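You operate a simulated robot arm through the tools that you are given. There is no shell and no other tool.

The job below is to be done with a simulated two-armed robot. You get a single attempt, and the scene is never put back.

JOB
Fill both glasses to their lines from the copper jug.
Fine: set the tall glass on the mat and put the jug back. Set down upright: copper jug, tall glass.

The check looks at the end state, three seconds after you hand in, the way a careful person would. Anything else that was tipped, shoved, dropped, spilled or broken makes it a failure.

ROBOT AND FRAMES
Two 7-joint arms with fingered hands on one trunk that stands fixed in place. Base frame: the origin is at the foot of the trunk, x ahead of it, y to its left, z up; the work surface is at about z = 0.75. Readings come in m, degrees, newtons and seconds.
The left shoulder is at [0.042, 0.163, 1.061], the right one opposite. Each reaches about 1.215 m from its shoulder. Payload 4 kg a hand.
Tool frame (each hand has its own): the origin (TCP) lies between the finger pads and is the grasp point; the fingertips stand 0.036 m ahead of it; z points along the fingers, y is the line along which they close. The gripper opens to 0.124 m; its body begins 0.042 m behind the TCP. The gripper is a hand of 4 fingers: y runs from the thumb to the fingers, the wrist lies at [-0.015, -0.099, -0.189] in the tool frame, and closing takes about 1.5 s.
Orientation is that of the tool frame in the base frame, as a unit quaternion [w, x, y, z]. With the fingers straight down and the wrist toward the robot, the tool's x, y and z point along [0, 1, 0], [1, 0, 0] and [0, 0, -1] of the base frame.

CONTROLS
- The arms move only by the tool apply_moves. It takes "left_targets", "right_targets" or both (then of equal length, played together; a hand with none holds still); each is a list of rows, each an object of numbers (a shift or turn left out is 0, a gripper value left out holds the last): "wx", "wy", "wz": the turn, a rotation vector about the tool's x, y, z in degrees; "dx", "dy", "dz": the shift along the tool's x, y, z in cm; "hand": the opening, from 0 (shut) to 1 (fully open). In form: [{"wx": .., "wy": .., "wz": .., "dx": .., "dy": .., "dz": .., "hand": ..}, ...]. A call has 1 to 20 rows; each row shifts and turns the commanded pose from where the row before left it, along the tool's axes as they then stand. Each row takes 0.2 s and may step no farther than 0.05 m and 8.6 degrees from the row before; otherwise, or with a gripper value out of range, the whole call is refused. Where a pose cannot be reached the arm comes as near as it can. A force on the tool above 40 N (or 10 N above the force at the start of the call, whichever is more), or a blocked arm, ends the call early, and 0.2 s more pass. Each finger travels about 0.045 m/s and halts on what it meets, pressing with about 33 N; the grip force reading is that of the motor and also rises with nothing between the fingers. The clock runs only during rows and for 0.2 s after the last one: add rows that do not move to give the fingers time. It gives the time, the measured TCP pose, the force on the tool (base axes), the opening and the grip force at its end, in the units of the frame above (readings bear some noise), with the torque about the TCP (base axes, N m) and any sound that the robot's microphone picked up.
- Cameras (640 x 400 px; columns grow to the right, rows downward): "scene" is now at [0.1518, -0.0182, 1.306]; the picture's right is [-0.19, -0.98, 0.03], its down [-0.39, 0.05, -0.92] and it looks along [0.90, -0.19, -0.40] (base axes); focal length 315 px, centre (320, 200). "left" rides on the left gripper at [-0.075, -0.086, -0.123] in its tool frame; the picture's right is [-0.70, -0.34, 0.63], its down [0.64, -0.68, 0.35] and it looks along [0.32, 0.65, 0.69] (tool axes); focal length 275 px, centre (320, 200). "right" rides on the right gripper at [0.075, -0.086, -0.123] in its tool frame; the picture's right is [-0.70, 0.34, -0.63], its down [-0.64, -0.68, 0.35] and it looks along [-0.32, 0.65, 0.69] (tool axes); focal length 275 px, centre (320, 200). There is no depth. A picture from a camera that has moved, and an enlarged one, comes with that camera's place and axes in the base frame and with its lens.
- grab_frame(camera): a new picture of that camera. No time passes.
- raise_lower(by): moves the trunk up (or, below 0, down) by that many m; the arms and the scene camera ride with it, the base frame stays. It gives what a move gives, with no picture.
- grasp_type(shape, hand): the hand has 4 fingers and takes this shape, open, in about a second: jaw (thumb against the fingers, like two jaws); tri (thumb and two fingers); tip (a fingertip pinch); poke (one finger out to press); point (the index stretched); flat (the hand flat); cup (the hand cupped); fist (a fist). The gripper value then closes the fingers along that shape, each until it touches; the sizes above hold for jaw. It gives what a move gives, with no picture.
- head_to(pan, tilt): turns the head with the scene camera to pan (to the left, within 86 degrees either way) and tilt (down, from -29 to 69), counted from straight ahead of the robot (the tilt from the chest, where the trunk bows). It gives what a move gives.
- close_up(camera, box): a new picture of the part [left, top, right, bottom] of that camera's present view, enlarged. No time passes.
- job_done(): hands the job in; it is judged then, once.

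Nothing tells you positions but the pictures and the camera data. Unless the task says otherwise, let go and move clear before handing in.

The tools are called after "Call:" as name(argument=value, ...) on one line, values as JSON. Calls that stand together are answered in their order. apply_moves: Moves the arms, as the interface text tells. Its arguments: {"type":"object","properties":{"left_targets":{"type":"array","items":{"type":"object","properties":{"wx":{"type":"number"},"wy":{"type":"number"},"wz":{"type":"number"},"dx":{"type":"number"},"dy":{"type":"number"},"dz":{"type":"number"},"hand":{"type":"number"}}}},"right_targets":{"type":"array","items":{"type":"object","properties":{"wx":{"type":"number"},"wy":{"type":"number"},"wz":{"type":"number"},"dx":{"type":"number"},"dy":{"type":"number"},"dz":{"type":"number"},"hand":{"type":"number"}}}}},"required":[]} The other tools are called the same way: raise_lower (by) moves the trunk up or down; grasp_type (shape, hand) gives the hand a shape; head_to (pan, tilt) turns the head that bears the scene camera; grab_frame (camera) takes a picture; close_up (camera, box) takes an enlarged picture of a part of a camera's view; job_done () hands the job in.

At the start:

```text
clock: 0.0
left_position: [0.8495, 0.1034, 1.1844]
left_orientation: [0.0, 0.707, 0.708, 0.0]
left_contact_force: [-0.1, -0.6, 0.3]
left_ft_torque: [0.03, 0.01, 0.0]
left_width: 0.1236
left_grasp_force: 0.0
left_shape: jaw
right_position: [0.5761, -0.5005, 1.2389]
right_orientation: [-0.001, 0.707, 0.708, -0.001]
right_contact_force: [0.4, 0.4, 0.4]
right_ft_torque: [-0.02, 0.03, 0.03]
right_width: 0.1237
right_grasp_force: 0.0
right_shape: jaw
trunk travel left (down, up): [-0.225, 0.253]
head pan, tilt (commanded): [-11.1, 14.6]
```

scene: 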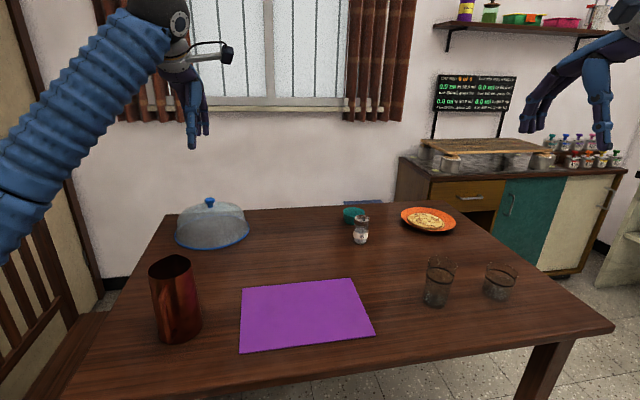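
right: 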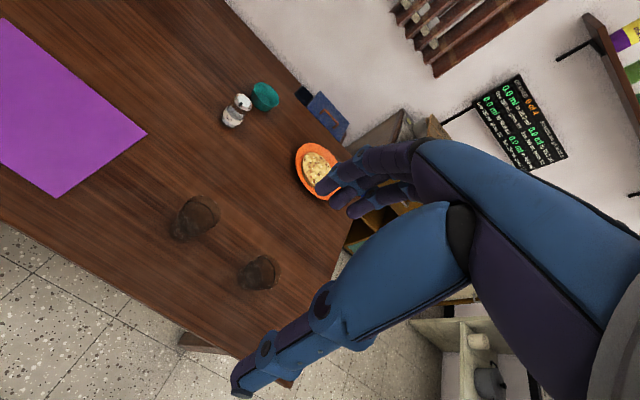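
left: 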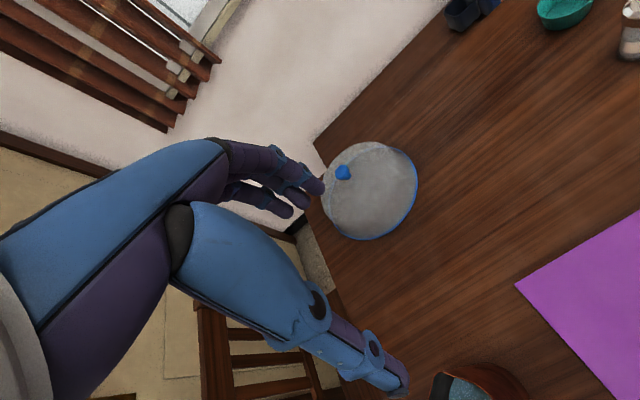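

I see a copper jug at the left front of the table, a purple mat in the middle, two glasses at the right, plus a cake dome, salt shaker, bowl and plate. There is also a screen on the wall that seems to show readings, so I'll zoom in on everything before I move.

Call:
close_up(camera="scene", box=[120, 230, 240, 350])

Call:
close_up(camera="scene", box=[400, 240, 540, 330])

Call:
close_up(camera="scene", box=[425, 70, 525, 120])

Call:
close_up(camera="scene", box=[320, 190, 470, 260])

```text
3.33 times, centred on (180, 290) of scene
camera zoom: at [0.1518, -0.0182, 1.306], right [-0.19, -0.98, 0.03], down [-0.39, 0.05, -0.92], along [0.9, -0.19, -0.4], focal length 1051 px, centre (787, -100)
```

zoom: 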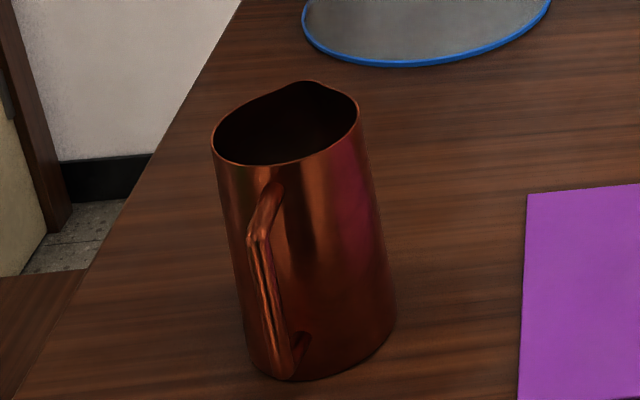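

```text
4.44 times, centred on (470, 285) of scene
camera zoom: at [0.1518, -0.0182, 1.306], right [-0.19, -0.98, 0.03], down [-0.39, 0.05, -0.92], along [0.9, -0.19, -0.4], focal length 1402 px, centre (-347, -178)
```

zoom: 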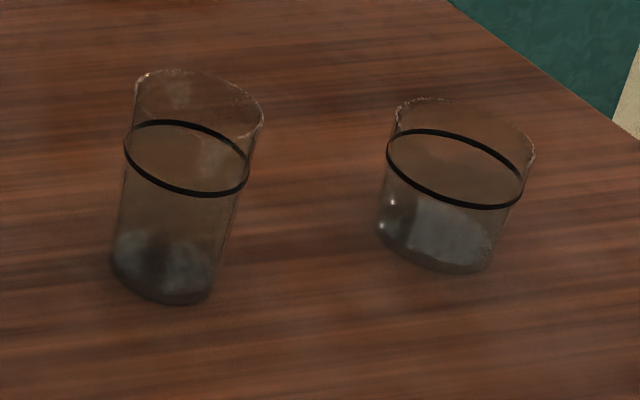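

```text
6.40 times, centred on (475, 95) of scene
camera zoom: at [0.1518, -0.0182, 1.306], right [-0.19, -0.98, 0.03], down [-0.39, 0.05, -0.92], along [0.9, -0.19, -0.4], focal length 2018 px, centre (-672, 872)
```

zoom: 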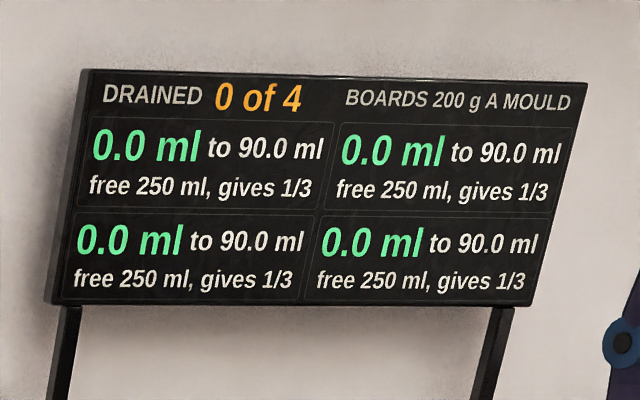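

```text
4.27 times, centred on (395, 225) of scene
camera zoom: at [0.1518, -0.0182, 1.306], right [-0.19, -0.98, 0.03], down [-0.39, 0.05, -0.92], along [0.9, -0.19, -0.4], focal length 1346 px, centre (0, 93)
```

zoom: 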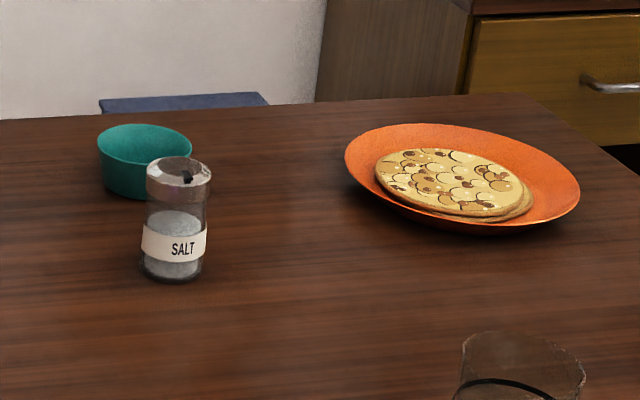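

The jug's handle faces the robot and its spout faces away. The glasses have black rings as their fill lines, and the wall screen seems to have nothing to do with this job. I'll turn the head to check the space around the jug, including the chair, before I choose a grip.

Call:
head_to(pan=20, tilt=30)

Call:
grab_frame(camera="scene")

Call:
close_up(camera="left", box=[400, 320, 560, 400])

```text
clock: 1.0
left_position: [0.8496, 0.1048, 1.1831]
left_orientation: [0.0, 0.706, 0.708, 0.0]
left_contact_force: [-0.2, -0.2, -0.1]
left_ft_torque: [0.03, 0.01, 0.01]
left_width: 0.1237
left_grasp_force: 0.0
left_shape: jaw
right_position: [0.5767, -0.5013, 1.2378]
right_orientation: [-0.001, 0.706, 0.708, -0.001]
right_contact_force: [-0.4, -0.5, -0.6]
right_ft_torque: [0.02, 0.02, -0.01]
right_width: 0.1238
right_grasp_force: 0.0
right_shape: jaw
trunk travel left (down, up): [-0.225, 0.253]
head pan, tilt (commanded): [20.0, 30.0]
```

```text
taken
camera scene: at [0.1414, 0.0307, 1.2826], right [0.34, -0.94, -0.05], down [-0.6, -0.17, -0.78], along [0.73, 0.3, -0.62], focal length 315 px, centre (320, 200)
```

scene: 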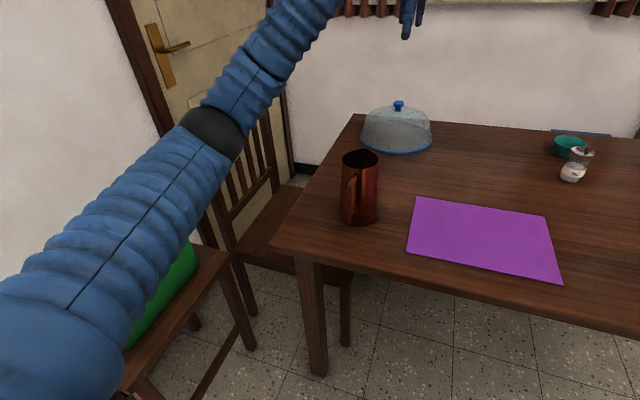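

```text
4.00 times, centred on (480, 360) of left
camera zoom: at [0.7638, 0.0302, 1.3048], right [-0.34, -0.7, -0.63], down [-0.68, 0.64, -0.35], along [0.65, 0.32, -0.69], focal length 1101 px, centre (-320, -440)
```

zoom: 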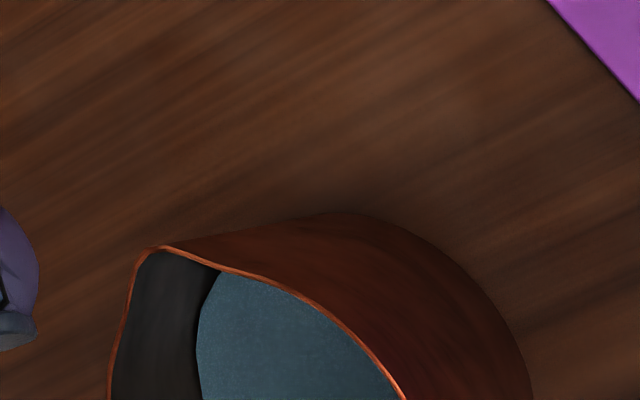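

The jug already holds water, with its spout pointing away along +x (lip near (0.79, 0.17)) and its handle toward me. I plan to grip the body with the left hand from the left, keeping the thumb beside the handle. First I'll swing the left hand out to the jug's left, well above the table.

Call:
apply_moves(left_targets=[{"dx": 4.4}, {"dx": 4.4}, {"dx": 4.4}, {"dx": 4.4}, {"dx": 4.4}, {"wy": -8.18}, {"wy": -8.18}, {"wy": -8.18}, {"wy": -8.18}, {"wy": -8.18}, {"wy": -8.18}, {"wy": -8.18}, {"wy": -8.18}, {"wy": -8.18}, {"wy": -8.18}, {"wy": -8.2}, {"wx": 7.5}, {"wx": 7.5}, {"wx": 7.5}, {"wx": 7.5}])

Call:
grab_frame(camera="left")

Call:
grab_frame(camera="scene")

```text
clock: 5.2
left_position: [0.8499, 0.3247, 1.184]
left_orientation: [-0.354, -0.612, -0.353, 0.613]
left_contact_force: [0.1, -0.4, -0.4]
left_ft_torque: [0.02, 0.0, -0.02]
left_width: 0.1236
left_grasp_force: 0.2
left_shape: jaw
right_position: [0.5771, -0.5007, 1.2382]
right_orientation: [0.0, 0.706, 0.708, -0.001]
right_contact_force: [-0.8, -0.1, 0.5]
right_ft_torque: [-0.03, -0.05, 0.0]
right_width: 0.1237
right_grasp_force: 0.0
right_shape: jaw
trunk travel left (down, up): [-0.225, 0.253]
head pan, tilt (commanded): [20.0, 30.0]
```

```text
taken
camera left: at [0.8361, 0.4751, 1.2572], right [-0.61, -0.38, 0.7], down [-0.76, 0.04, -0.64], along [0.22, -0.92, -0.31], focal length 275 px, centre (320, 200)
```

left: 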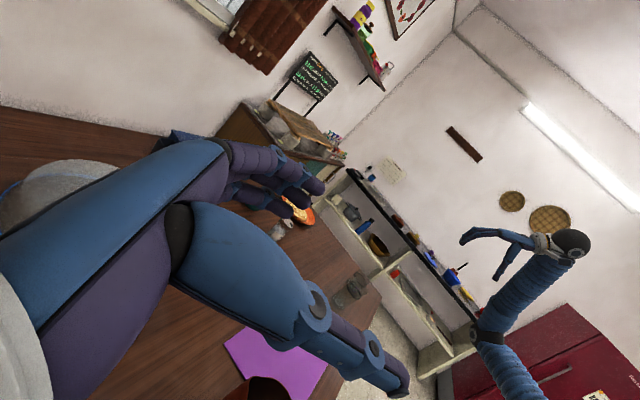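

```text
taken
camera scene: at [0.1415, 0.0306, 1.2826], right [0.34, -0.94, -0.05], down [-0.6, -0.17, -0.78], along [0.73, 0.3, -0.62], focal length 315 px, centre (320, 200)
```

scene: 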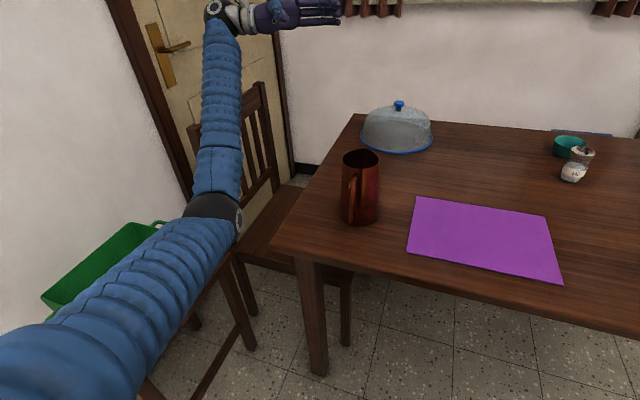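

The left hand reached the intended orientation and its way in is clear. I'll zoom in on the jug and fix its position before lowering.

Call:
close_up(camera="scene", box=[312, 140, 408, 236])

```text
4.17 times, centred on (360, 188) of scene
camera zoom: at [0.1415, 0.0306, 1.2826], right [0.34, -0.94, -0.05], down [-0.6, -0.17, -0.78], along [0.73, 0.3, -0.62], focal length 1314 px, centre (153, 250)
```

zoom: 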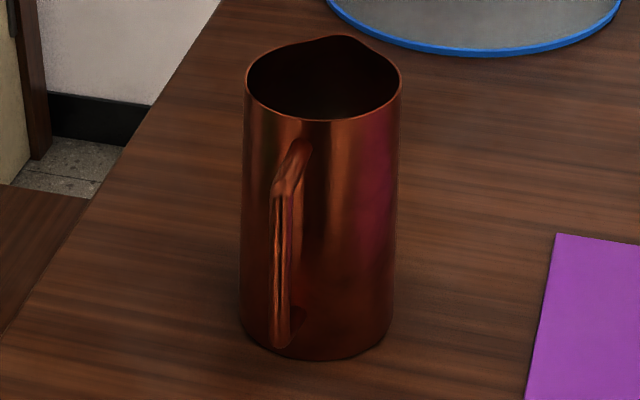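

The jug axis is at about (0.740, 0.171), its rim at z≈0.916, its body radius 42–47 mm, and its handle at azimuth 180°. I'll turn 10° more so the thumb clears the handle, then come down to the left-rear of the jug.

Call:
apply_moves(left_targets=[{"wx": 5}, {"wx": 5}, {"dy": 1.4, "dz": 3.8}, {"dx": 4.4}, {"dx": 4.4}, {"dx": 4.4}, {"dx": 4.4}, {"dx": 4.4}, {"dx": 4.0}, {}])

Call:
grab_frame(camera="scene")

Call:
grab_frame(camera="left")

```text
clock: 7.4
left_position: [0.8364, 0.2886, 0.9239]
left_orientation: [-0.3, -0.64, -0.299, 0.641]
left_contact_force: [-0.2, -0.4, -0.2]
left_ft_torque: [0.02, -0.01, -0.03]
left_width: 0.1238
left_grasp_force: 0.1
left_shape: jaw
right_position: [0.5771, -0.5002, 1.2391]
right_orientation: [0.0, 0.706, 0.708, 0.0]
right_contact_force: [0.3, -0.3, -0.4]
right_ft_torque: [-0.01, 0.01, 0.0]
right_width: 0.1235
right_grasp_force: 0.0
right_shape: jaw
trunk travel left (down, up): [-0.225, 0.253]
head pan, tilt (commanded): [20.0, 30.0]
```

```text
taken
camera scene: at [0.141, 0.0308, 1.2827], right [0.34, -0.94, -0.05], down [-0.6, -0.17, -0.78], along [0.73, 0.3, -0.62], focal length 315 px, centre (320, 200)
```

scene: 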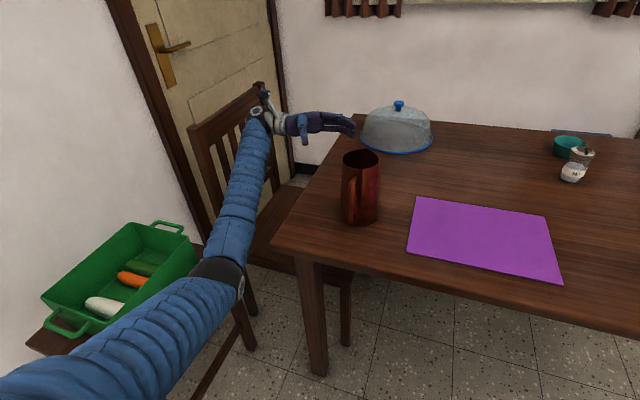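

```text
taken
camera left: at [0.8488, 0.439, 0.9975], right [-0.66, -0.27, 0.7], down [-0.74, 0.17, -0.64], along [0.05, -0.95, -0.32], focal length 275 px, centre (320, 200)
```

left: 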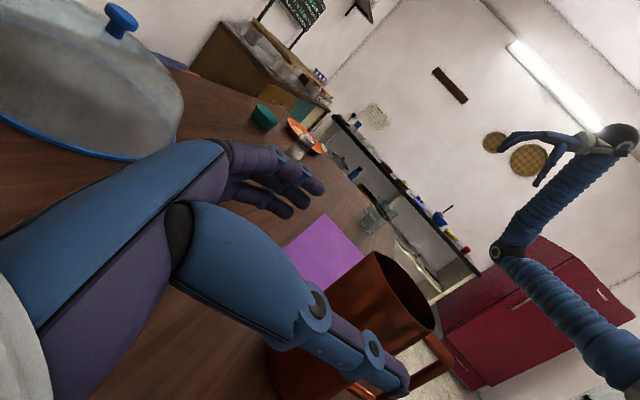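

The hand is at z=0.92 with the jug ahead between thumb and fingers. I'll lower it to grip height and look again before going in.

Call:
apply_moves(left_targets=[{"dx": 3.2}, {"dx": 3.2}, {"dx": 3.0}, {}])

Call:
grab_frame(camera="left")

Call:
close_up(camera="scene", box=[220, 80, 440, 240])

```text
clock: 8.4
left_position: [0.8347, 0.2885, 0.8305]
left_orientation: [-0.3, -0.64, -0.3, 0.641]
left_contact_force: [-1.0, 0.8, -0.7]
left_ft_torque: [-0.03, 0.0, -0.01]
left_width: 0.1236
left_grasp_force: 0.1
left_shape: jaw
right_position: [0.5772, -0.5007, 1.2377]
right_orientation: [0.0, 0.707, 0.707, 0.0]
right_contact_force: [-0.2, -0.2, 0.4]
right_ft_torque: [-0.01, -0.01, -0.02]
right_width: 0.124
right_grasp_force: 0.1
right_shape: jaw
trunk travel left (down, up): [-0.225, 0.253]
head pan, tilt (commanded): [20.0, 30.0]
```

```text
taken
camera left: at [0.8476, 0.4377, 0.9028], right [-0.66, -0.27, 0.7], down [-0.75, 0.17, -0.64], along [0.05, -0.95, -0.32], focal length 275 px, centre (320, 200)
```

left: 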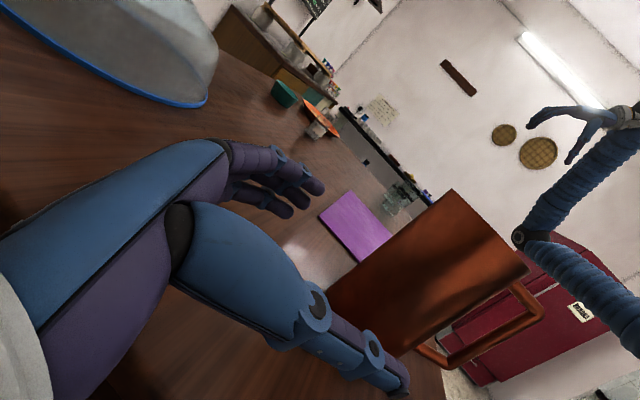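

```text
2.50 times, centred on (330, 160) of scene
camera zoom: at [0.1411, 0.0307, 1.2827], right [0.34, -0.94, -0.05], down [-0.6, -0.17, -0.78], along [0.73, 0.3, -0.62], focal length 788 px, centre (295, 300)
```

zoom: 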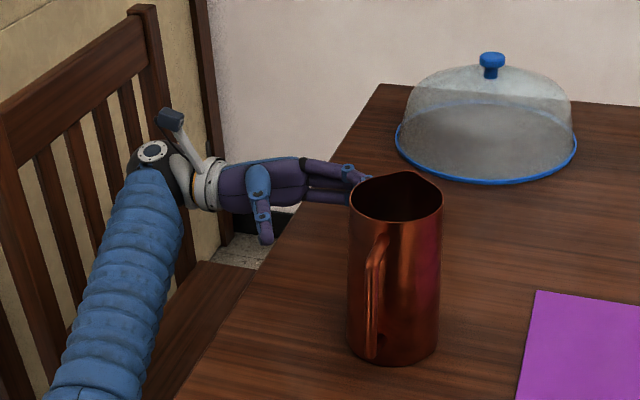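

The rim shows up where I computed it, with only about 3 mm of sideways offset. I'll advance most of the way and check the thumb-to-handle clearance.

Call:
apply_moves(left_targets=[{"dy": 0.3, "dz": 2.0}, {"dz": 2.0}, {"dz": 2.0}, {"dz": 2.0}, {"dz": 2.0}, {}])

Call:
grab_frame(camera="left")

Call:
close_up(camera="scene", box=[280, 120, 440, 240])

```text
clock: 9.8
left_position: [0.7757, 0.2131, 0.8303]
left_orientation: [-0.301, -0.639, -0.3, 0.641]
left_contact_force: [0.8, 0.5, -1.0]
left_ft_torque: [0.02, -0.02, 0.0]
left_width: 0.1238
left_grasp_force: 0.0
left_shape: jaw
right_position: [0.5768, -0.4966, 1.2419]
right_orientation: [0.0, 0.706, 0.708, -0.003]
right_contact_force: [-0.7, 0.1, -0.4]
right_ft_torque: [0.02, 0.03, 0.0]
right_width: 0.124
right_grasp_force: 0.1
right_shape: jaw
trunk travel left (down, up): [-0.225, 0.253]
head pan, tilt (commanded): [20.0, 30.0]
```

```text
taken
camera left: at [0.787, 0.3639, 0.9033], right [-0.66, -0.27, 0.7], down [-0.75, 0.17, -0.65], along [0.06, -0.95, -0.31], focal length 275 px, centre (320, 200)
```

left: 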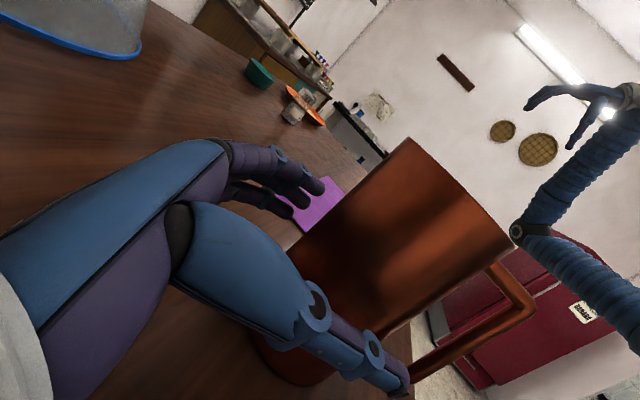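

```text
3.33 times, centred on (360, 180) of scene
camera zoom: at [0.142, 0.0361, 1.2826], right [0.34, -0.94, -0.05], down [-0.6, -0.18, -0.78], along [0.73, 0.3, -0.62], focal length 1051 px, centre (187, 267)
```

zoom: 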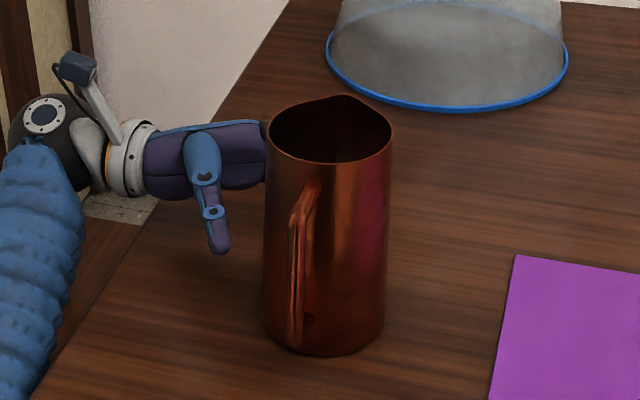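

The approach is centred, with the thumb on the left of the handle. I'll go the last 4.2 cm slowly.

Call:
apply_moves(left_targets=[{"dz": 1.4}, {"dz": 1.4}, {"dz": 1.4}, {}])

Call:
grab_frame(camera="left")

Call:
close_up(camera="scene", box=[280, 120, 440, 240])

```text
clock: 10.8
left_position: [0.7533, 0.1988, 0.8266]
left_orientation: [-0.306, -0.637, -0.305, 0.638]
left_contact_force: [0.0, 0.2, -0.6]
left_ft_torque: [0.0, 0.06, -0.01]
left_width: 0.1238
left_grasp_force: 0.2
left_shape: jaw
right_position: [0.5832, -0.4891, 1.2397]
right_orientation: [0.001, 0.707, 0.707, -0.007]
right_contact_force: [-0.6, -0.2, -0.6]
right_ft_torque: [-0.03, -0.02, 0.03]
right_width: 0.1236
right_grasp_force: 0.0
right_shape: jaw
trunk travel left (down, up): [-0.225, 0.253]
head pan, tilt (commanded): [20.0, 30.0]
```

```text
taken
camera left: at [0.7629, 0.3487, 0.8996], right [-0.66, -0.28, 0.7], down [-0.75, 0.16, -0.64], along [0.07, -0.95, -0.31], focal length 275 px, centre (320, 200)
```

left: 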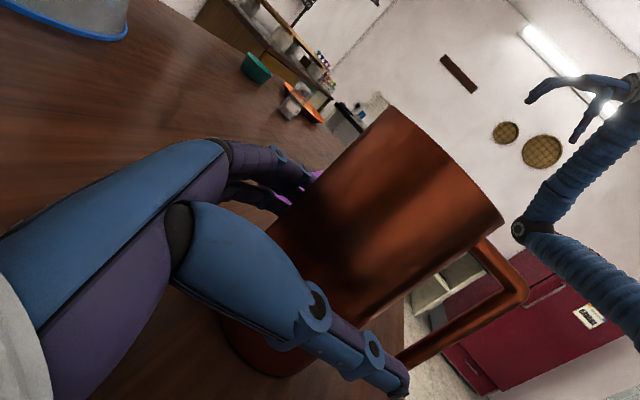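

```text
3.33 times, centred on (360, 180) of scene
camera zoom: at [0.1505, 0.0431, 1.2814], right [0.35, -0.94, -0.04], down [-0.6, -0.19, -0.78], along [0.72, 0.3, -0.63], focal length 1051 px, centre (187, 267)
```

zoom: 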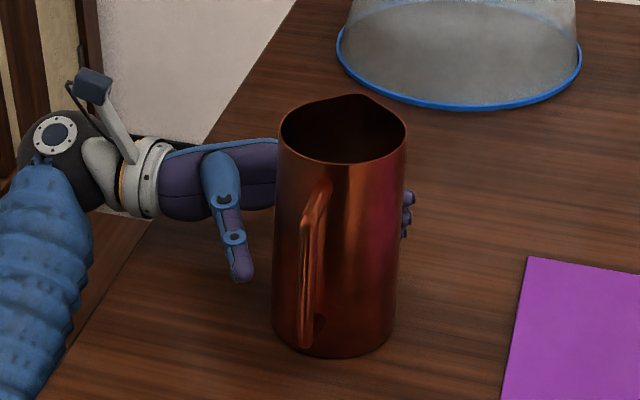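

The hand stopped about 2 cm short with no contact force, and the trunk has shifted a little. I'll see whether the pose is still settling.

Call:
apply_moves(left_targets=[{}, {}, {}])

```text
clock: 11.6
left_position: [0.7525, 0.1976, 0.8247]
left_orientation: [-0.305, -0.636, -0.304, 0.64]
left_contact_force: [1.2, 0.4, 0.2]
left_ft_torque: [0.0, -0.01, -0.02]
left_width: 0.1238
left_grasp_force: 0.1
left_shape: jaw
right_position: [0.5838, -0.4889, 1.2412]
right_orientation: [0.002, 0.706, 0.708, -0.005]
right_contact_force: [1.1, -0.4, 0.9]
right_ft_torque: [-0.01, -0.01, 0.02]
right_width: 0.1235
right_grasp_force: 0.1
right_shape: jaw
trunk travel left (down, up): [-0.225, 0.253]
head pan, tilt (commanded): [20.0, 30.0]
```

The arm is at a joint limit with this yaw. I'll back off a little, ease the yaw by 10° and see how close it gets then.

Call:
apply_moves(left_targets=[{"dz": -2.0}, {"wx": -5}, {"wx": -5}, {}, {}])

```text
clock: 12.8
left_position: [0.7591, 0.1905, 0.8306]
left_orientation: [-0.355, -0.611, -0.353, 0.613]
left_contact_force: [0.5, -1.1, 0.4]
left_ft_torque: [0.02, 0.01, -0.03]
left_width: 0.1239
left_grasp_force: 0.0
left_shape: jaw
right_position: [0.5774, -0.4991, 1.2406]
right_orientation: [0.001, 0.706, 0.708, -0.001]
right_contact_force: [-0.4, 0.1, -0.1]
right_ft_torque: [0.01, -0.02, 0.05]
right_width: 0.1239
right_grasp_force: 0.1
right_shape: jaw
trunk travel left (down, up): [-0.225, 0.253]
head pan, tilt (commanded): [20.0, 30.0]
```

That pose is reached exactly. I'll centre sideways, move in slightly and look.

Call:
apply_moves(left_targets=[{"dy": -0.7}, {"dz": 0.6}, {}, {}])

Call:
close_up(camera="scene", box=[280, 120, 440, 240])

Call:
close_up(camera="left", box=[200, 80, 560, 400])

```text
clock: 13.8
left_position: [0.7495, 0.1894, 0.8291]
left_orientation: [0.354, 0.613, 0.354, -0.612]
left_contact_force: [-0.9, 0.5, 0.2]
left_ft_torque: [0.03, 0.03, -0.01]
left_width: 0.1236
left_grasp_force: 0.1
left_shape: jaw
right_position: [0.577, -0.5009, 1.2374]
right_orientation: [-0.001, 0.706, 0.708, -0.001]
right_contact_force: [-1.0, 0.3, -0.3]
right_ft_torque: [0.03, 0.02, 0.02]
right_width: 0.1236
right_grasp_force: 0.2
right_shape: jaw
trunk travel left (down, up): [-0.225, 0.253]
head pan, tilt (commanded): [20.0, 30.0]
```

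```text
3.33 times, centred on (360, 180) of scene
camera zoom: at [0.1414, 0.0309, 1.2825], right [0.34, -0.94, -0.05], down [-0.6, -0.17, -0.78], along [0.73, 0.3, -0.62], focal length 1051 px, centre (187, 267)
```

zoom: 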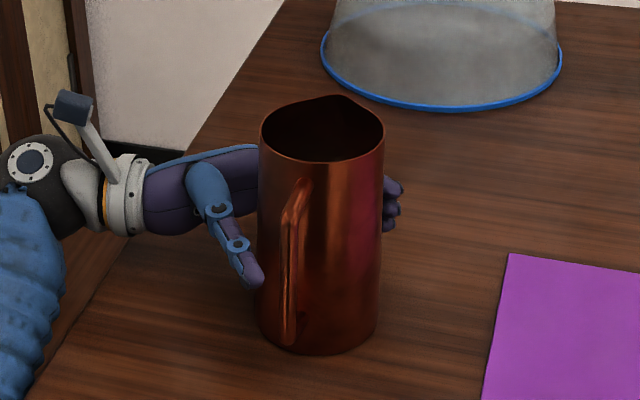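

```text
1.25 times, centred on (380, 240) of left
camera zoom: at [0.7366, 0.3384, 0.9027], right [-0.61, -0.38, 0.7], down [-0.76, 0.04, -0.64], along [0.22, -0.92, -0.32], focal length 344 px, centre (245, 150)
```

zoom: 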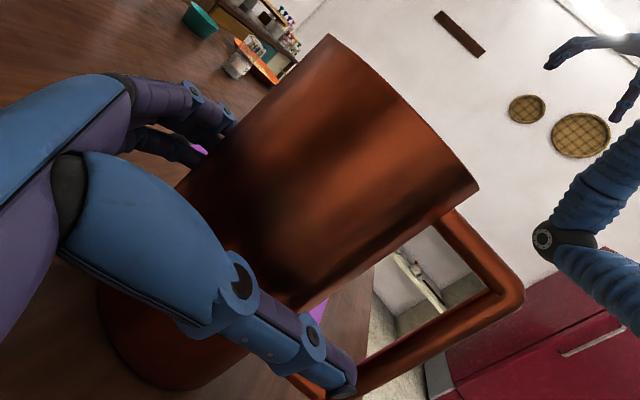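

The thumb tip clears the handle by only a few millimetres. Another 5° of yaw adds margin, so I'll see if the arm can still reach it.

Call:
apply_moves(left_targets=[{"wx": 2.5}, {"wx": 2.5}, {}, {}])

Call:
close_up(camera="scene", box=[300, 130, 420, 230])

```text
clock: 14.8
left_position: [0.7498, 0.1886, 0.829]
left_orientation: [-0.327, -0.626, -0.328, 0.627]
left_contact_force: [0.2, 0.3, 0.9]
left_ft_torque: [0.01, 0.0, -0.02]
left_width: 0.1238
left_grasp_force: 0.0
left_shape: jaw
right_position: [0.5774, -0.5003, 1.2383]
right_orientation: [-0.001, 0.706, 0.708, -0.001]
right_contact_force: [0.4, 0.0, -0.2]
right_ft_torque: [0.0, -0.02, 0.0]
right_width: 0.1237
right_grasp_force: 0.0
right_shape: jaw
trunk travel left (down, up): [-0.225, 0.253]
head pan, tilt (commanded): [20.0, 30.0]
```

```text
4.00 times, centred on (360, 180) of scene
camera zoom: at [0.1413, 0.0308, 1.2826], right [0.34, -0.94, -0.05], down [-0.6, -0.17, -0.78], along [0.73, 0.3, -0.62], focal length 1262 px, centre (160, 280)
```

zoom: 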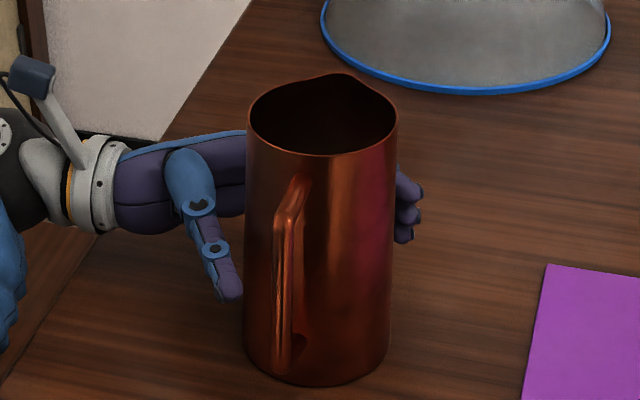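

This pose is reached, and the thumb is clearly on the body side of the handle. I'll close the hand on the jug.

Call:
apply_moves(left_targets=[{"hand": 0}, {}, {}, {}, {}, {}, {}, {}, {}, {}])

Call:
close_up(camera="scene", box=[300, 130, 420, 230])

Call:
close_up(camera="left", box=[200, 80, 560, 400])

```text
clock: 17.0
left_position: [0.7503, 0.1894, 0.8277]
left_orientation: [0.327, 0.627, 0.327, -0.627]
left_contact_force: [0.0, -0.1, 0.2]
left_ft_torque: [-0.1, -0.11, -0.01]
left_width: 0.0906
left_grasp_force: 33.1
left_shape: jaw
right_position: [0.5774, -0.501, 1.2398]
right_orientation: [-0.001, 0.707, 0.707, -0.001]
right_contact_force: [-0.1, -0.1, 0.2]
right_ft_torque: [-0.02, 0.02, 0.01]
right_width: 0.1235
right_grasp_force: 0.0
right_shape: jaw
trunk travel left (down, up): [-0.225, 0.253]
head pan, tilt (commanded): [20.0, 30.0]
```

```text
4.00 times, centred on (360, 180) of scene
camera zoom: at [0.1413, 0.0308, 1.2826], right [0.34, -0.94, -0.05], down [-0.6, -0.17, -0.78], along [0.73, 0.3, -0.62], focal length 1262 px, centre (160, 280)
```

zoom: 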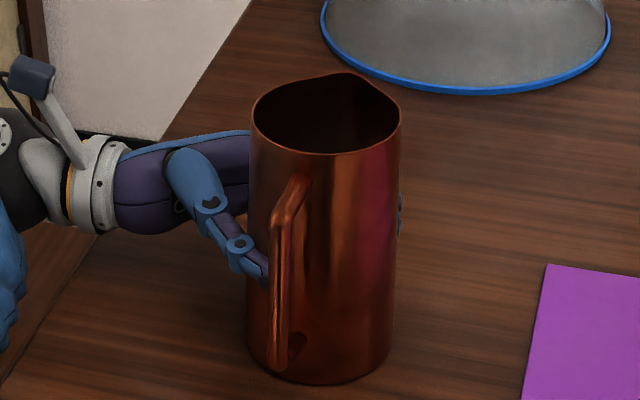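

```text
1.25 times, centred on (380, 240) of left
camera zoom: at [0.7497, 0.3393, 0.9029], right [-0.64, -0.33, 0.7], down [-0.76, 0.11, -0.64], along [0.14, -0.94, -0.32], focal length 344 px, centre (245, 150)
```

zoom: 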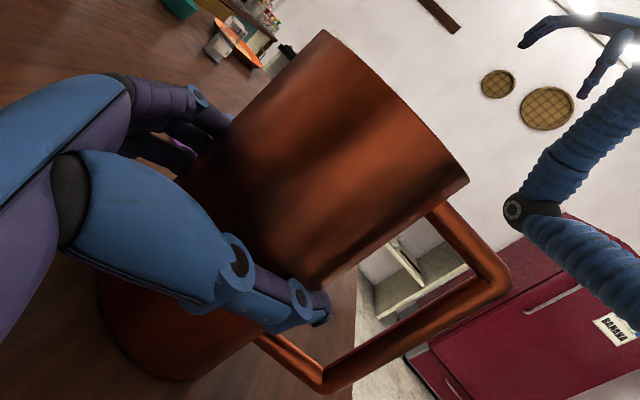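

The jug is gripped (width 0.0906 m, 33 N) and has barely moved. I'll lift it gently 3 cm to test the hold.

Call:
apply_moves(left_targets=[{"dx": -0.5}, {"dx": -0.5}, {"dx": -1.0}, {"dx": -1.0}, {}, {}])

Call:
close_up(camera="scene", box=[300, 120, 420, 220])

```text
clock: 18.4
left_position: [0.7518, 0.1894, 0.8598]
left_orientation: [-0.326, -0.626, -0.328, 0.628]
left_contact_force: [-0.5, 0.1, -7.1]
left_ft_torque: [0.11, -0.16, 0.0]
left_width: 0.0908
left_grasp_force: 32.6
left_shape: jaw
right_position: [0.5766, -0.4999, 1.2398]
right_orientation: [-0.001, 0.707, 0.708, 0.0]
right_contact_force: [0.0, 0.1, -0.4]
right_ft_torque: [0.01, -0.01, 0.0]
right_width: 0.1238
right_grasp_force: 0.1
right_shape: jaw
trunk travel left (down, up): [-0.225, 0.253]
head pan, tilt (commanded): [20.0, 30.0]
```

```text
4.00 times, centred on (360, 170) of scene
camera zoom: at [0.1417, 0.0309, 1.2825], right [0.34, -0.94, -0.05], down [-0.6, -0.17, -0.78], along [0.73, 0.3, -0.62], focal length 1262 px, centre (160, 320)
```

zoom: 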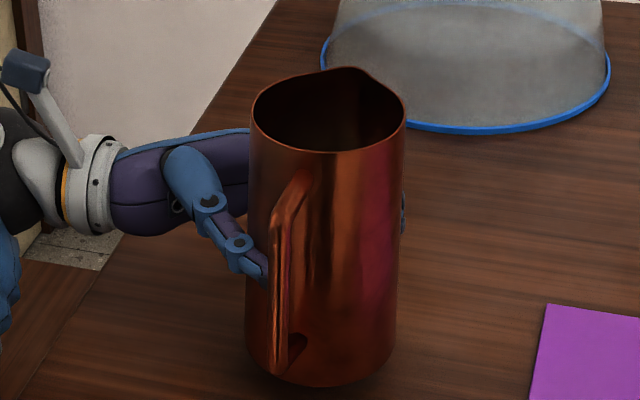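

The jug lifts cleanly and weighs about 7 N, and I can use that reading to track how much I pour. Next comes the tall glass, which I'll move to the mat empty. I'll turn the head to locate the glasses precisely.

Call:
head_to(pan=-30, tilt=28)

Call:
grab_frame(camera="scene")

Call:
grab_frame(camera="right")

```text
clock: 19.5
left_position: [0.7515, 0.1895, 0.8591]
left_orientation: [-0.327, -0.626, -0.327, 0.628]
left_contact_force: [-0.2, -0.8, -7.9]
left_ft_torque: [0.18, -0.15, -0.03]
left_width: 0.0905
left_grasp_force: 33.4
left_shape: jaw
right_position: [0.5782, -0.5005, 1.2385]
right_orientation: [-0.001, 0.707, 0.707, -0.001]
right_contact_force: [0.1, 0.4, -0.3]
right_ft_torque: [0.01, 0.0, 0.02]
right_width: 0.1235
right_grasp_force: 0.1
right_shape: jaw
trunk travel left (down, up): [-0.225, 0.253]
head pan, tilt (commanded): [-30.0, 28.0]
```

```text
taken
camera scene: at [0.1364, -0.0455, 1.2865], right [-0.49, -0.87, 0.08], down [-0.54, 0.23, -0.81], along [0.68, -0.44, -0.58], focal length 315 px, centre (320, 200)
```

scene: 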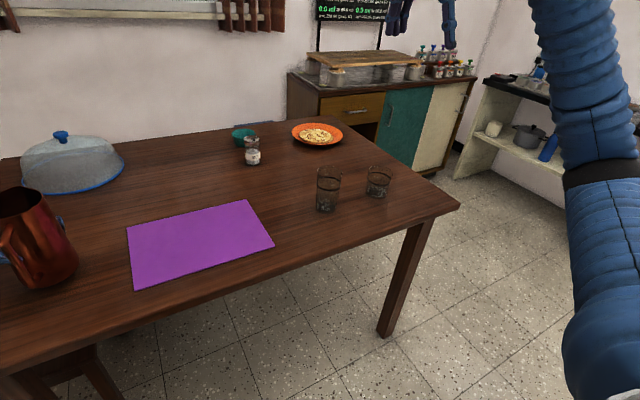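

```text
taken
camera right: at [0.4925, -0.4265, 1.3612], right [0.34, -0.7, 0.63], down [-0.68, -0.65, -0.34], along [0.65, -0.31, -0.69], focal length 275 px, centre (320, 200)
```

right: 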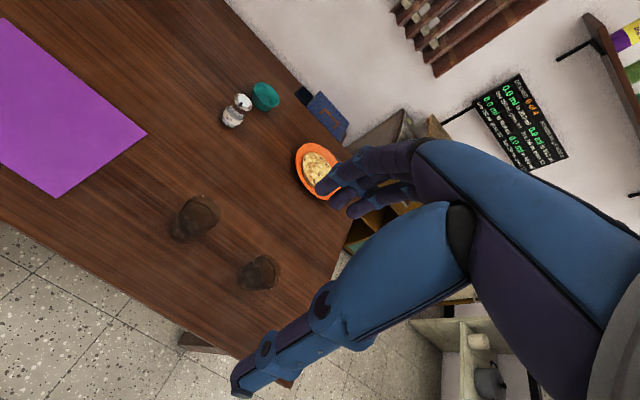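

Call:
close_up(camera="scene", box=[300, 150, 410, 225])

Call:
close_up(camera="right", box=[150, 170, 300, 310])

```text
5.33 times, centred on (355, 188) of scene
camera zoom: at [0.1364, -0.0455, 1.2865], right [-0.49, -0.87, 0.08], down [-0.54, 0.23, -0.81], along [0.68, -0.44, -0.58], focal length 1682 px, centre (133, 267)
```

zoom: 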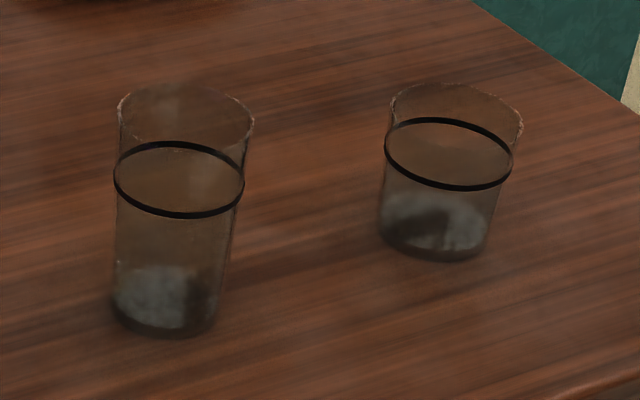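

```text
2.86 times, centred on (225, 240) of right
camera zoom: at [0.4925, -0.4265, 1.3612], right [0.34, -0.7, 0.63], down [-0.68, -0.65, -0.34], along [0.65, -0.31, -0.69], focal length 786 px, centre (591, 86)
```

zoom: 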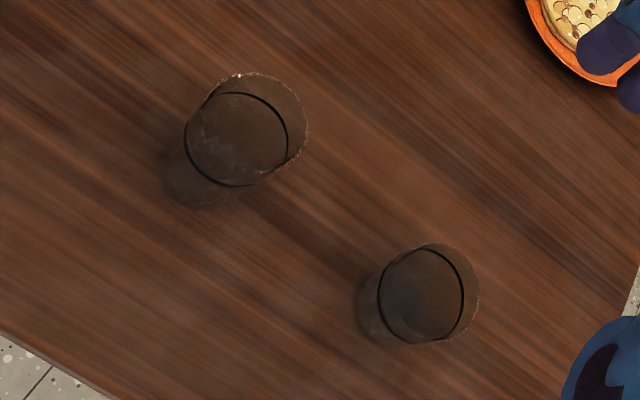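

The tall glass stands at about (0.729, -0.449) with its rim at z≈0.868, and the short glass is at about (0.729, -0.630). I'll move the right hand above the tall glass, fingers down, and check the alignment.

Call:
apply_moves(right_targets=[{"dy": 4.0, "dx": 1.3}, {"dy": 4.0, "dx": 1.3}, {"dy": 4.0, "dx": 1.3}, {"dy": 3.15, "dx": 1.25}, {"dz": 4.5}, {"dz": 4.5}, {"dz": 4.5}, {"dz": 4.5}, {"dz": 4.5}, {"dz": 4.3}, {}, {}])

Call:
grab_frame(camera="right")

Call:
grab_frame(camera="scene")

```text
clock: 22.1
left_position: [0.7514, 0.1887, 0.8602]
left_orientation: [-0.326, -0.626, -0.328, 0.628]
left_contact_force: [0.0, 0.1, -6.5]
left_ft_torque: [0.17, -0.1, 0.0]
left_width: 0.0908
left_grasp_force: 32.8
left_shape: jaw
right_position: [0.7293, -0.4506, 0.9725]
right_orientation: [0.0, 0.706, 0.708, -0.001]
right_contact_force: [-0.2, 0.7, -0.4]
right_ft_torque: [0.01, -0.03, 0.02]
right_width: 0.124
right_grasp_force: 0.1
right_shape: jaw
trunk travel left (down, up): [-0.225, 0.253]
head pan, tilt (commanded): [-30.0, 28.0]
```

```text
taken
camera right: at [0.6439, -0.376, 1.0944], right [0.34, -0.7, 0.63], down [-0.68, -0.65, -0.35], along [0.65, -0.31, -0.69], focal length 275 px, centre (320, 200)
```

right: 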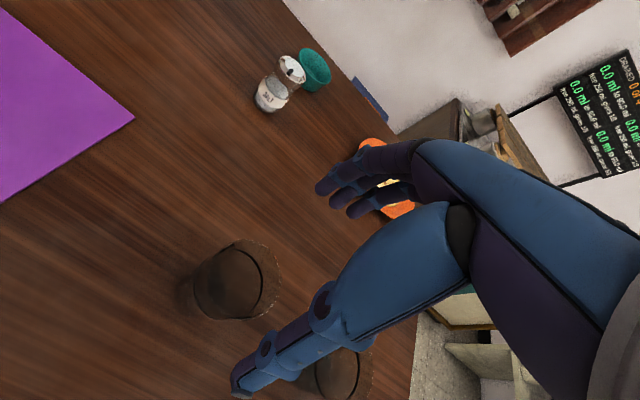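

```text
taken
camera scene: at [0.1365, -0.0457, 1.2865], right [-0.49, -0.87, 0.08], down [-0.54, 0.23, -0.81], along [0.68, -0.44, -0.58], focal length 315 px, centre (320, 200)
```

scene: 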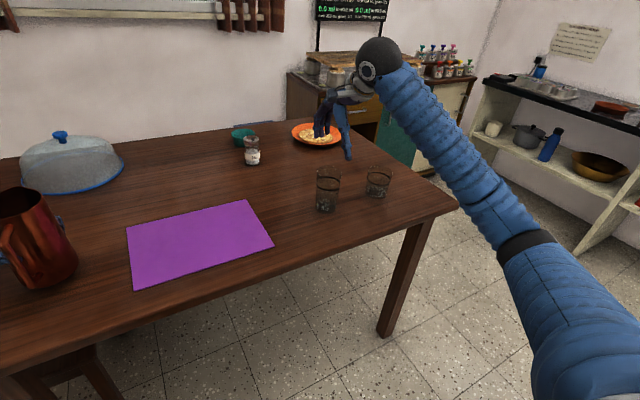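

Call:
close_up(camera="right", box=[160, 210, 320, 350])

Call:
close_up(camera="scene", box=[290, 80, 410, 220])

```text
2.86 times, centred on (240, 280) of right
camera zoom: at [0.6439, -0.376, 1.0944], right [0.34, -0.7, 0.63], down [-0.68, -0.65, -0.35], along [0.65, -0.31, -0.69], focal length 786 px, centre (549, -29)
```

zoom: 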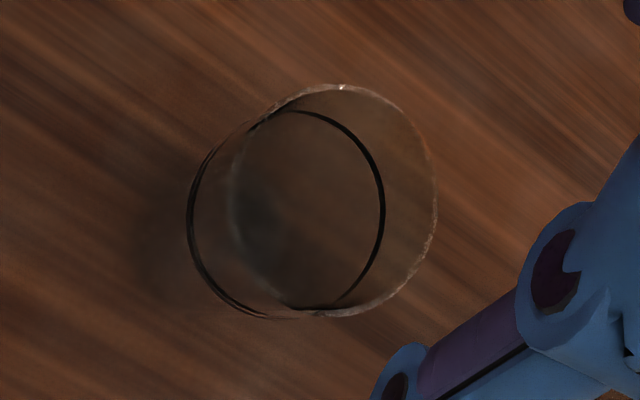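

```text
2.86 times, centred on (350, 150) of scene
camera zoom: at [0.1365, -0.0457, 1.2865], right [-0.49, -0.87, 0.08], down [-0.54, 0.23, -0.81], along [0.68, -0.44, -0.58], focal length 901 px, centre (234, 343)
```

zoom: 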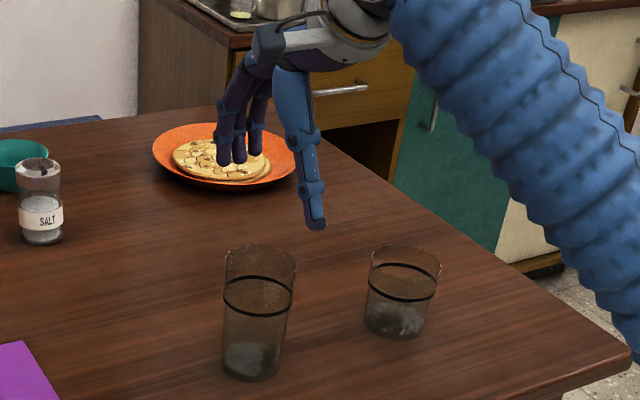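

The hand is centred over the tall glass to within 2 mm. I'll go down around the rim with the hand open.

Call:
apply_moves(right_targets=[{"dx": 0.15, "dz": 2.5}, {"dz": 2.5}, {"dz": 2.5}, {"dz": 2.5}, {"dz": 1.5}, {"dz": 1.5}, {}, {}])

Call:
close_up(camera="scene", box=[290, 80, 410, 220])

Call:
close_up(camera="right", box=[160, 180, 460, 400])

```text
clock: 23.9
left_position: [0.7518, 0.1893, 0.8603]
left_orientation: [-0.327, -0.626, -0.328, 0.627]
left_contact_force: [-0.6, -0.9, -6.6]
left_ft_torque: [0.15, -0.15, -0.02]
left_width: 0.0908
left_grasp_force: 32.9
left_shape: jaw
right_position: [0.7285, -0.4461, 0.8388]
right_orientation: [0.0, 0.706, 0.708, 0.0]
right_contact_force: [-0.6, 0.3, -0.6]
right_ft_torque: [0.04, 0.03, 0.01]
right_width: 0.1237
right_grasp_force: 0.1
right_shape: jaw
trunk travel left (down, up): [-0.225, 0.253]
head pan, tilt (commanded): [-30.0, 28.0]
```

```text
2.86 times, centred on (350, 150) of scene
camera zoom: at [0.1364, -0.0456, 1.2865], right [-0.49, -0.87, 0.08], down [-0.54, 0.23, -0.81], along [0.68, -0.44, -0.58], focal length 901 px, centre (234, 343)
```

zoom: 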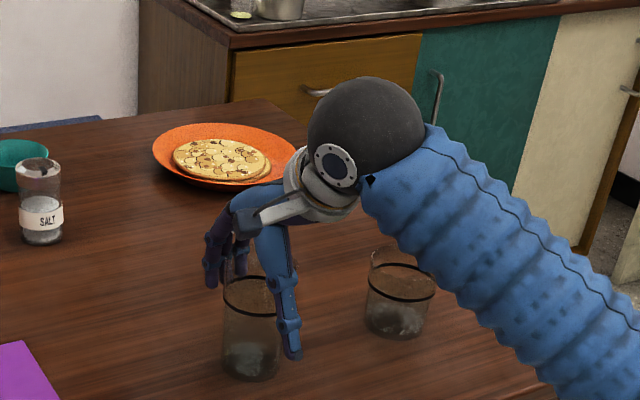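

```text
1.82 times, centred on (310, 290) of right
camera zoom: at [0.6437, -0.3727, 0.963], right [0.34, -0.7, 0.63], down [-0.68, -0.65, -0.34], along [0.65, -0.31, -0.69], focal length 500 px, centre (338, 36)
```

zoom: 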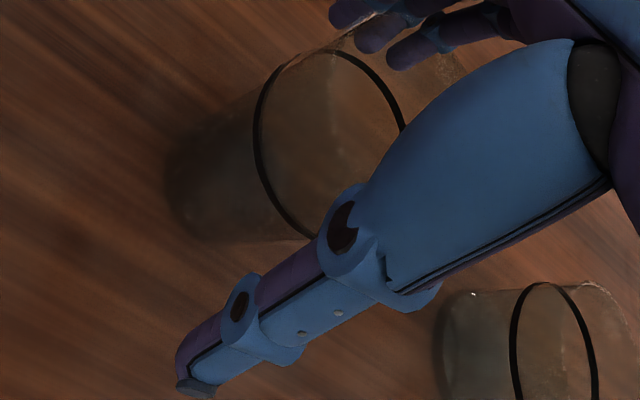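

The glass is between the thumb and fingers. I'll close gently to just under the glass width.

Call:
apply_moves(right_targets=[{"hand": 0.46}, {}, {}, {}, {}, {}, {}, {}])

Call:
close_up(camera="scene", box=[290, 80, 410, 220])

Call:
close_up(camera="right", box=[160, 180, 460, 400])

```text
clock: 25.7
left_position: [0.7504, 0.1887, 0.8598]
left_orientation: [-0.328, -0.626, -0.327, 0.627]
left_contact_force: [0.4, -0.2, -7.6]
left_ft_torque: [0.15, -0.17, 0.01]
left_width: 0.0907
left_grasp_force: 32.8
left_shape: jaw
right_position: [0.7289, -0.4462, 0.8418]
right_orientation: [0.0, 0.706, 0.708, 0.0]
right_contact_force: [1.5, 0.0, 11.1]
right_ft_torque: [-0.01, -0.67, 0.02]
right_width: 0.0845
right_grasp_force: 32.8
right_shape: jaw
trunk travel left (down, up): [-0.225, 0.253]
head pan, tilt (commanded): [-30.0, 28.0]
```

```text
2.86 times, centred on (350, 150) of scene
camera zoom: at [0.1357, -0.0451, 1.2867], right [-0.49, -0.87, 0.08], down [-0.54, 0.23, -0.81], along [0.68, -0.44, -0.58], focal length 901 px, centre (234, 343)
```

zoom: 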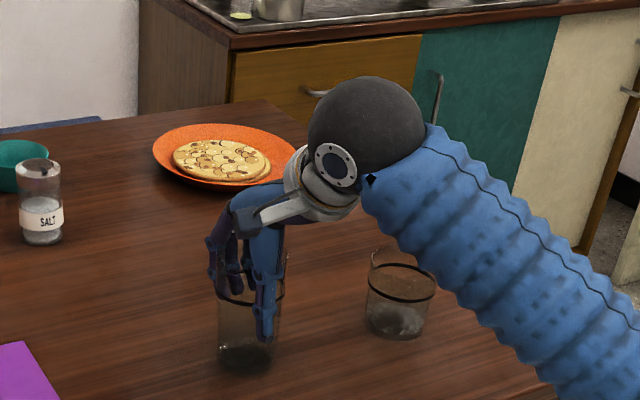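

```text
1.82 times, centred on (310, 290) of right
camera zoom: at [0.6432, -0.3724, 0.9641], right [0.34, -0.7, 0.63], down [-0.68, -0.65, -0.35], along [0.65, -0.31, -0.69], focal length 500 px, centre (338, 36)
```

zoom: 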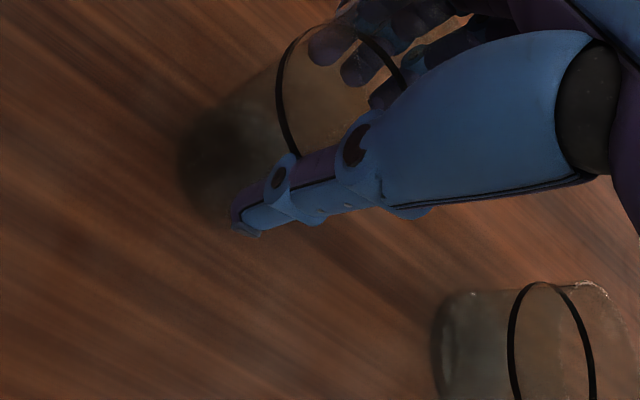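

The grip reached 33 N, and the 11 N upward push suggests the closing fingers pressed the glass slightly onto the table. I'll ease up a little and watch the force.

Call:
apply_moves(right_targets=[{"dz": -0.3}, {"dz": -0.3}, {"dz": -0.4}, {}])

Call:
close_up(camera="scene", box=[290, 80, 410, 220])

```text
clock: 26.7
left_position: [0.752, 0.1898, 0.8592]
left_orientation: [-0.327, -0.627, -0.327, 0.627]
left_contact_force: [0.1, 0.0, -7.3]
left_ft_torque: [0.16, -0.13, 0.01]
left_width: 0.0909
left_grasp_force: 33.4
left_shape: jaw
right_position: [0.7276, -0.447, 0.8495]
right_orientation: [-0.001, 0.707, 0.707, 0.0]
right_contact_force: [-0.7, 0.2, -1.1]
right_ft_torque: [0.05, 0.04, 0.0]
right_width: 0.0839
right_grasp_force: 33.1
right_shape: jaw
trunk travel left (down, up): [-0.225, 0.253]
head pan, tilt (commanded): [-30.0, 28.0]
```

```text
2.86 times, centred on (350, 150) of scene
camera zoom: at [0.1365, -0.0456, 1.2865], right [-0.49, -0.87, 0.08], down [-0.54, 0.23, -0.81], along [0.68, -0.44, -0.58], focal length 901 px, centre (234, 343)
```

zoom: 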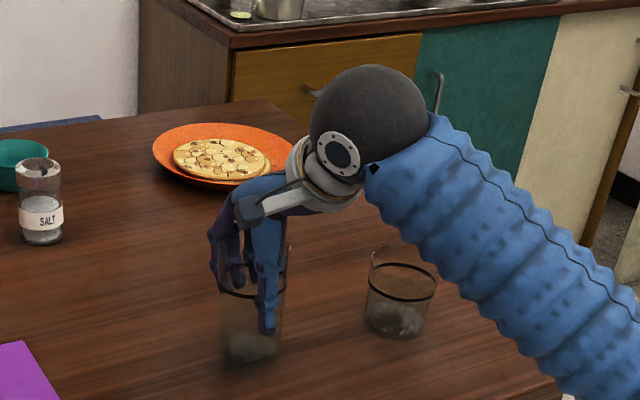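

The push has gone and the hand now carries about 1 N, so the glass is probably off the table. I'll lift higher to confirm.

Call:
apply_moves(right_targets=[{"dz": -1.0}, {"dz": -2.0}, {"dz": -3.0}, {"dz": -3.0}, {}, {}])

Call:
close_up(camera="scene", box=[290, 60, 410, 220])

Call:
close_up(camera="right", box=[160, 180, 460, 400])

```text
clock: 28.1
left_position: [0.7506, 0.1881, 0.859]
left_orientation: [-0.327, -0.626, -0.328, 0.628]
left_contact_force: [0.5, -0.2, -6.8]
left_ft_torque: [0.15, -0.15, -0.01]
left_width: 0.0907
left_grasp_force: 32.9
left_shape: jaw
right_position: [0.7269, -0.4473, 0.9399]
right_orientation: [-0.001, 0.707, 0.708, -0.001]
right_contact_force: [0.1, 0.1, -2.6]
right_ft_torque: [0.01, 0.04, 0.0]
right_width: 0.0838
right_grasp_force: 32.5
right_shape: jaw
trunk travel left (down, up): [-0.225, 0.253]
head pan, tilt (commanded): [-30.0, 28.0]
```

```text
2.50 times, centred on (350, 140) of scene
camera zoom: at [0.1364, -0.0456, 1.2865], right [-0.49, -0.87, 0.08], down [-0.54, 0.23, -0.81], along [0.68, -0.44, -0.58], focal length 788 px, centre (245, 350)
```

zoom: 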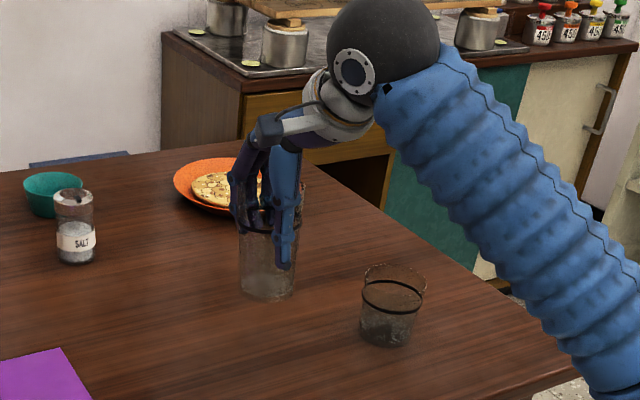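

```text
1.82 times, centred on (310, 290) of right
camera zoom: at [0.6422, -0.3733, 1.0632], right [0.34, -0.7, 0.63], down [-0.68, -0.65, -0.34], along [0.65, -0.31, -0.69], focal length 500 px, centre (338, 36)
```

zoom: 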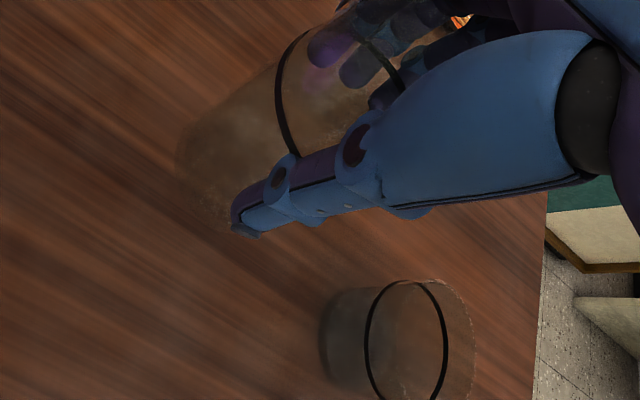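

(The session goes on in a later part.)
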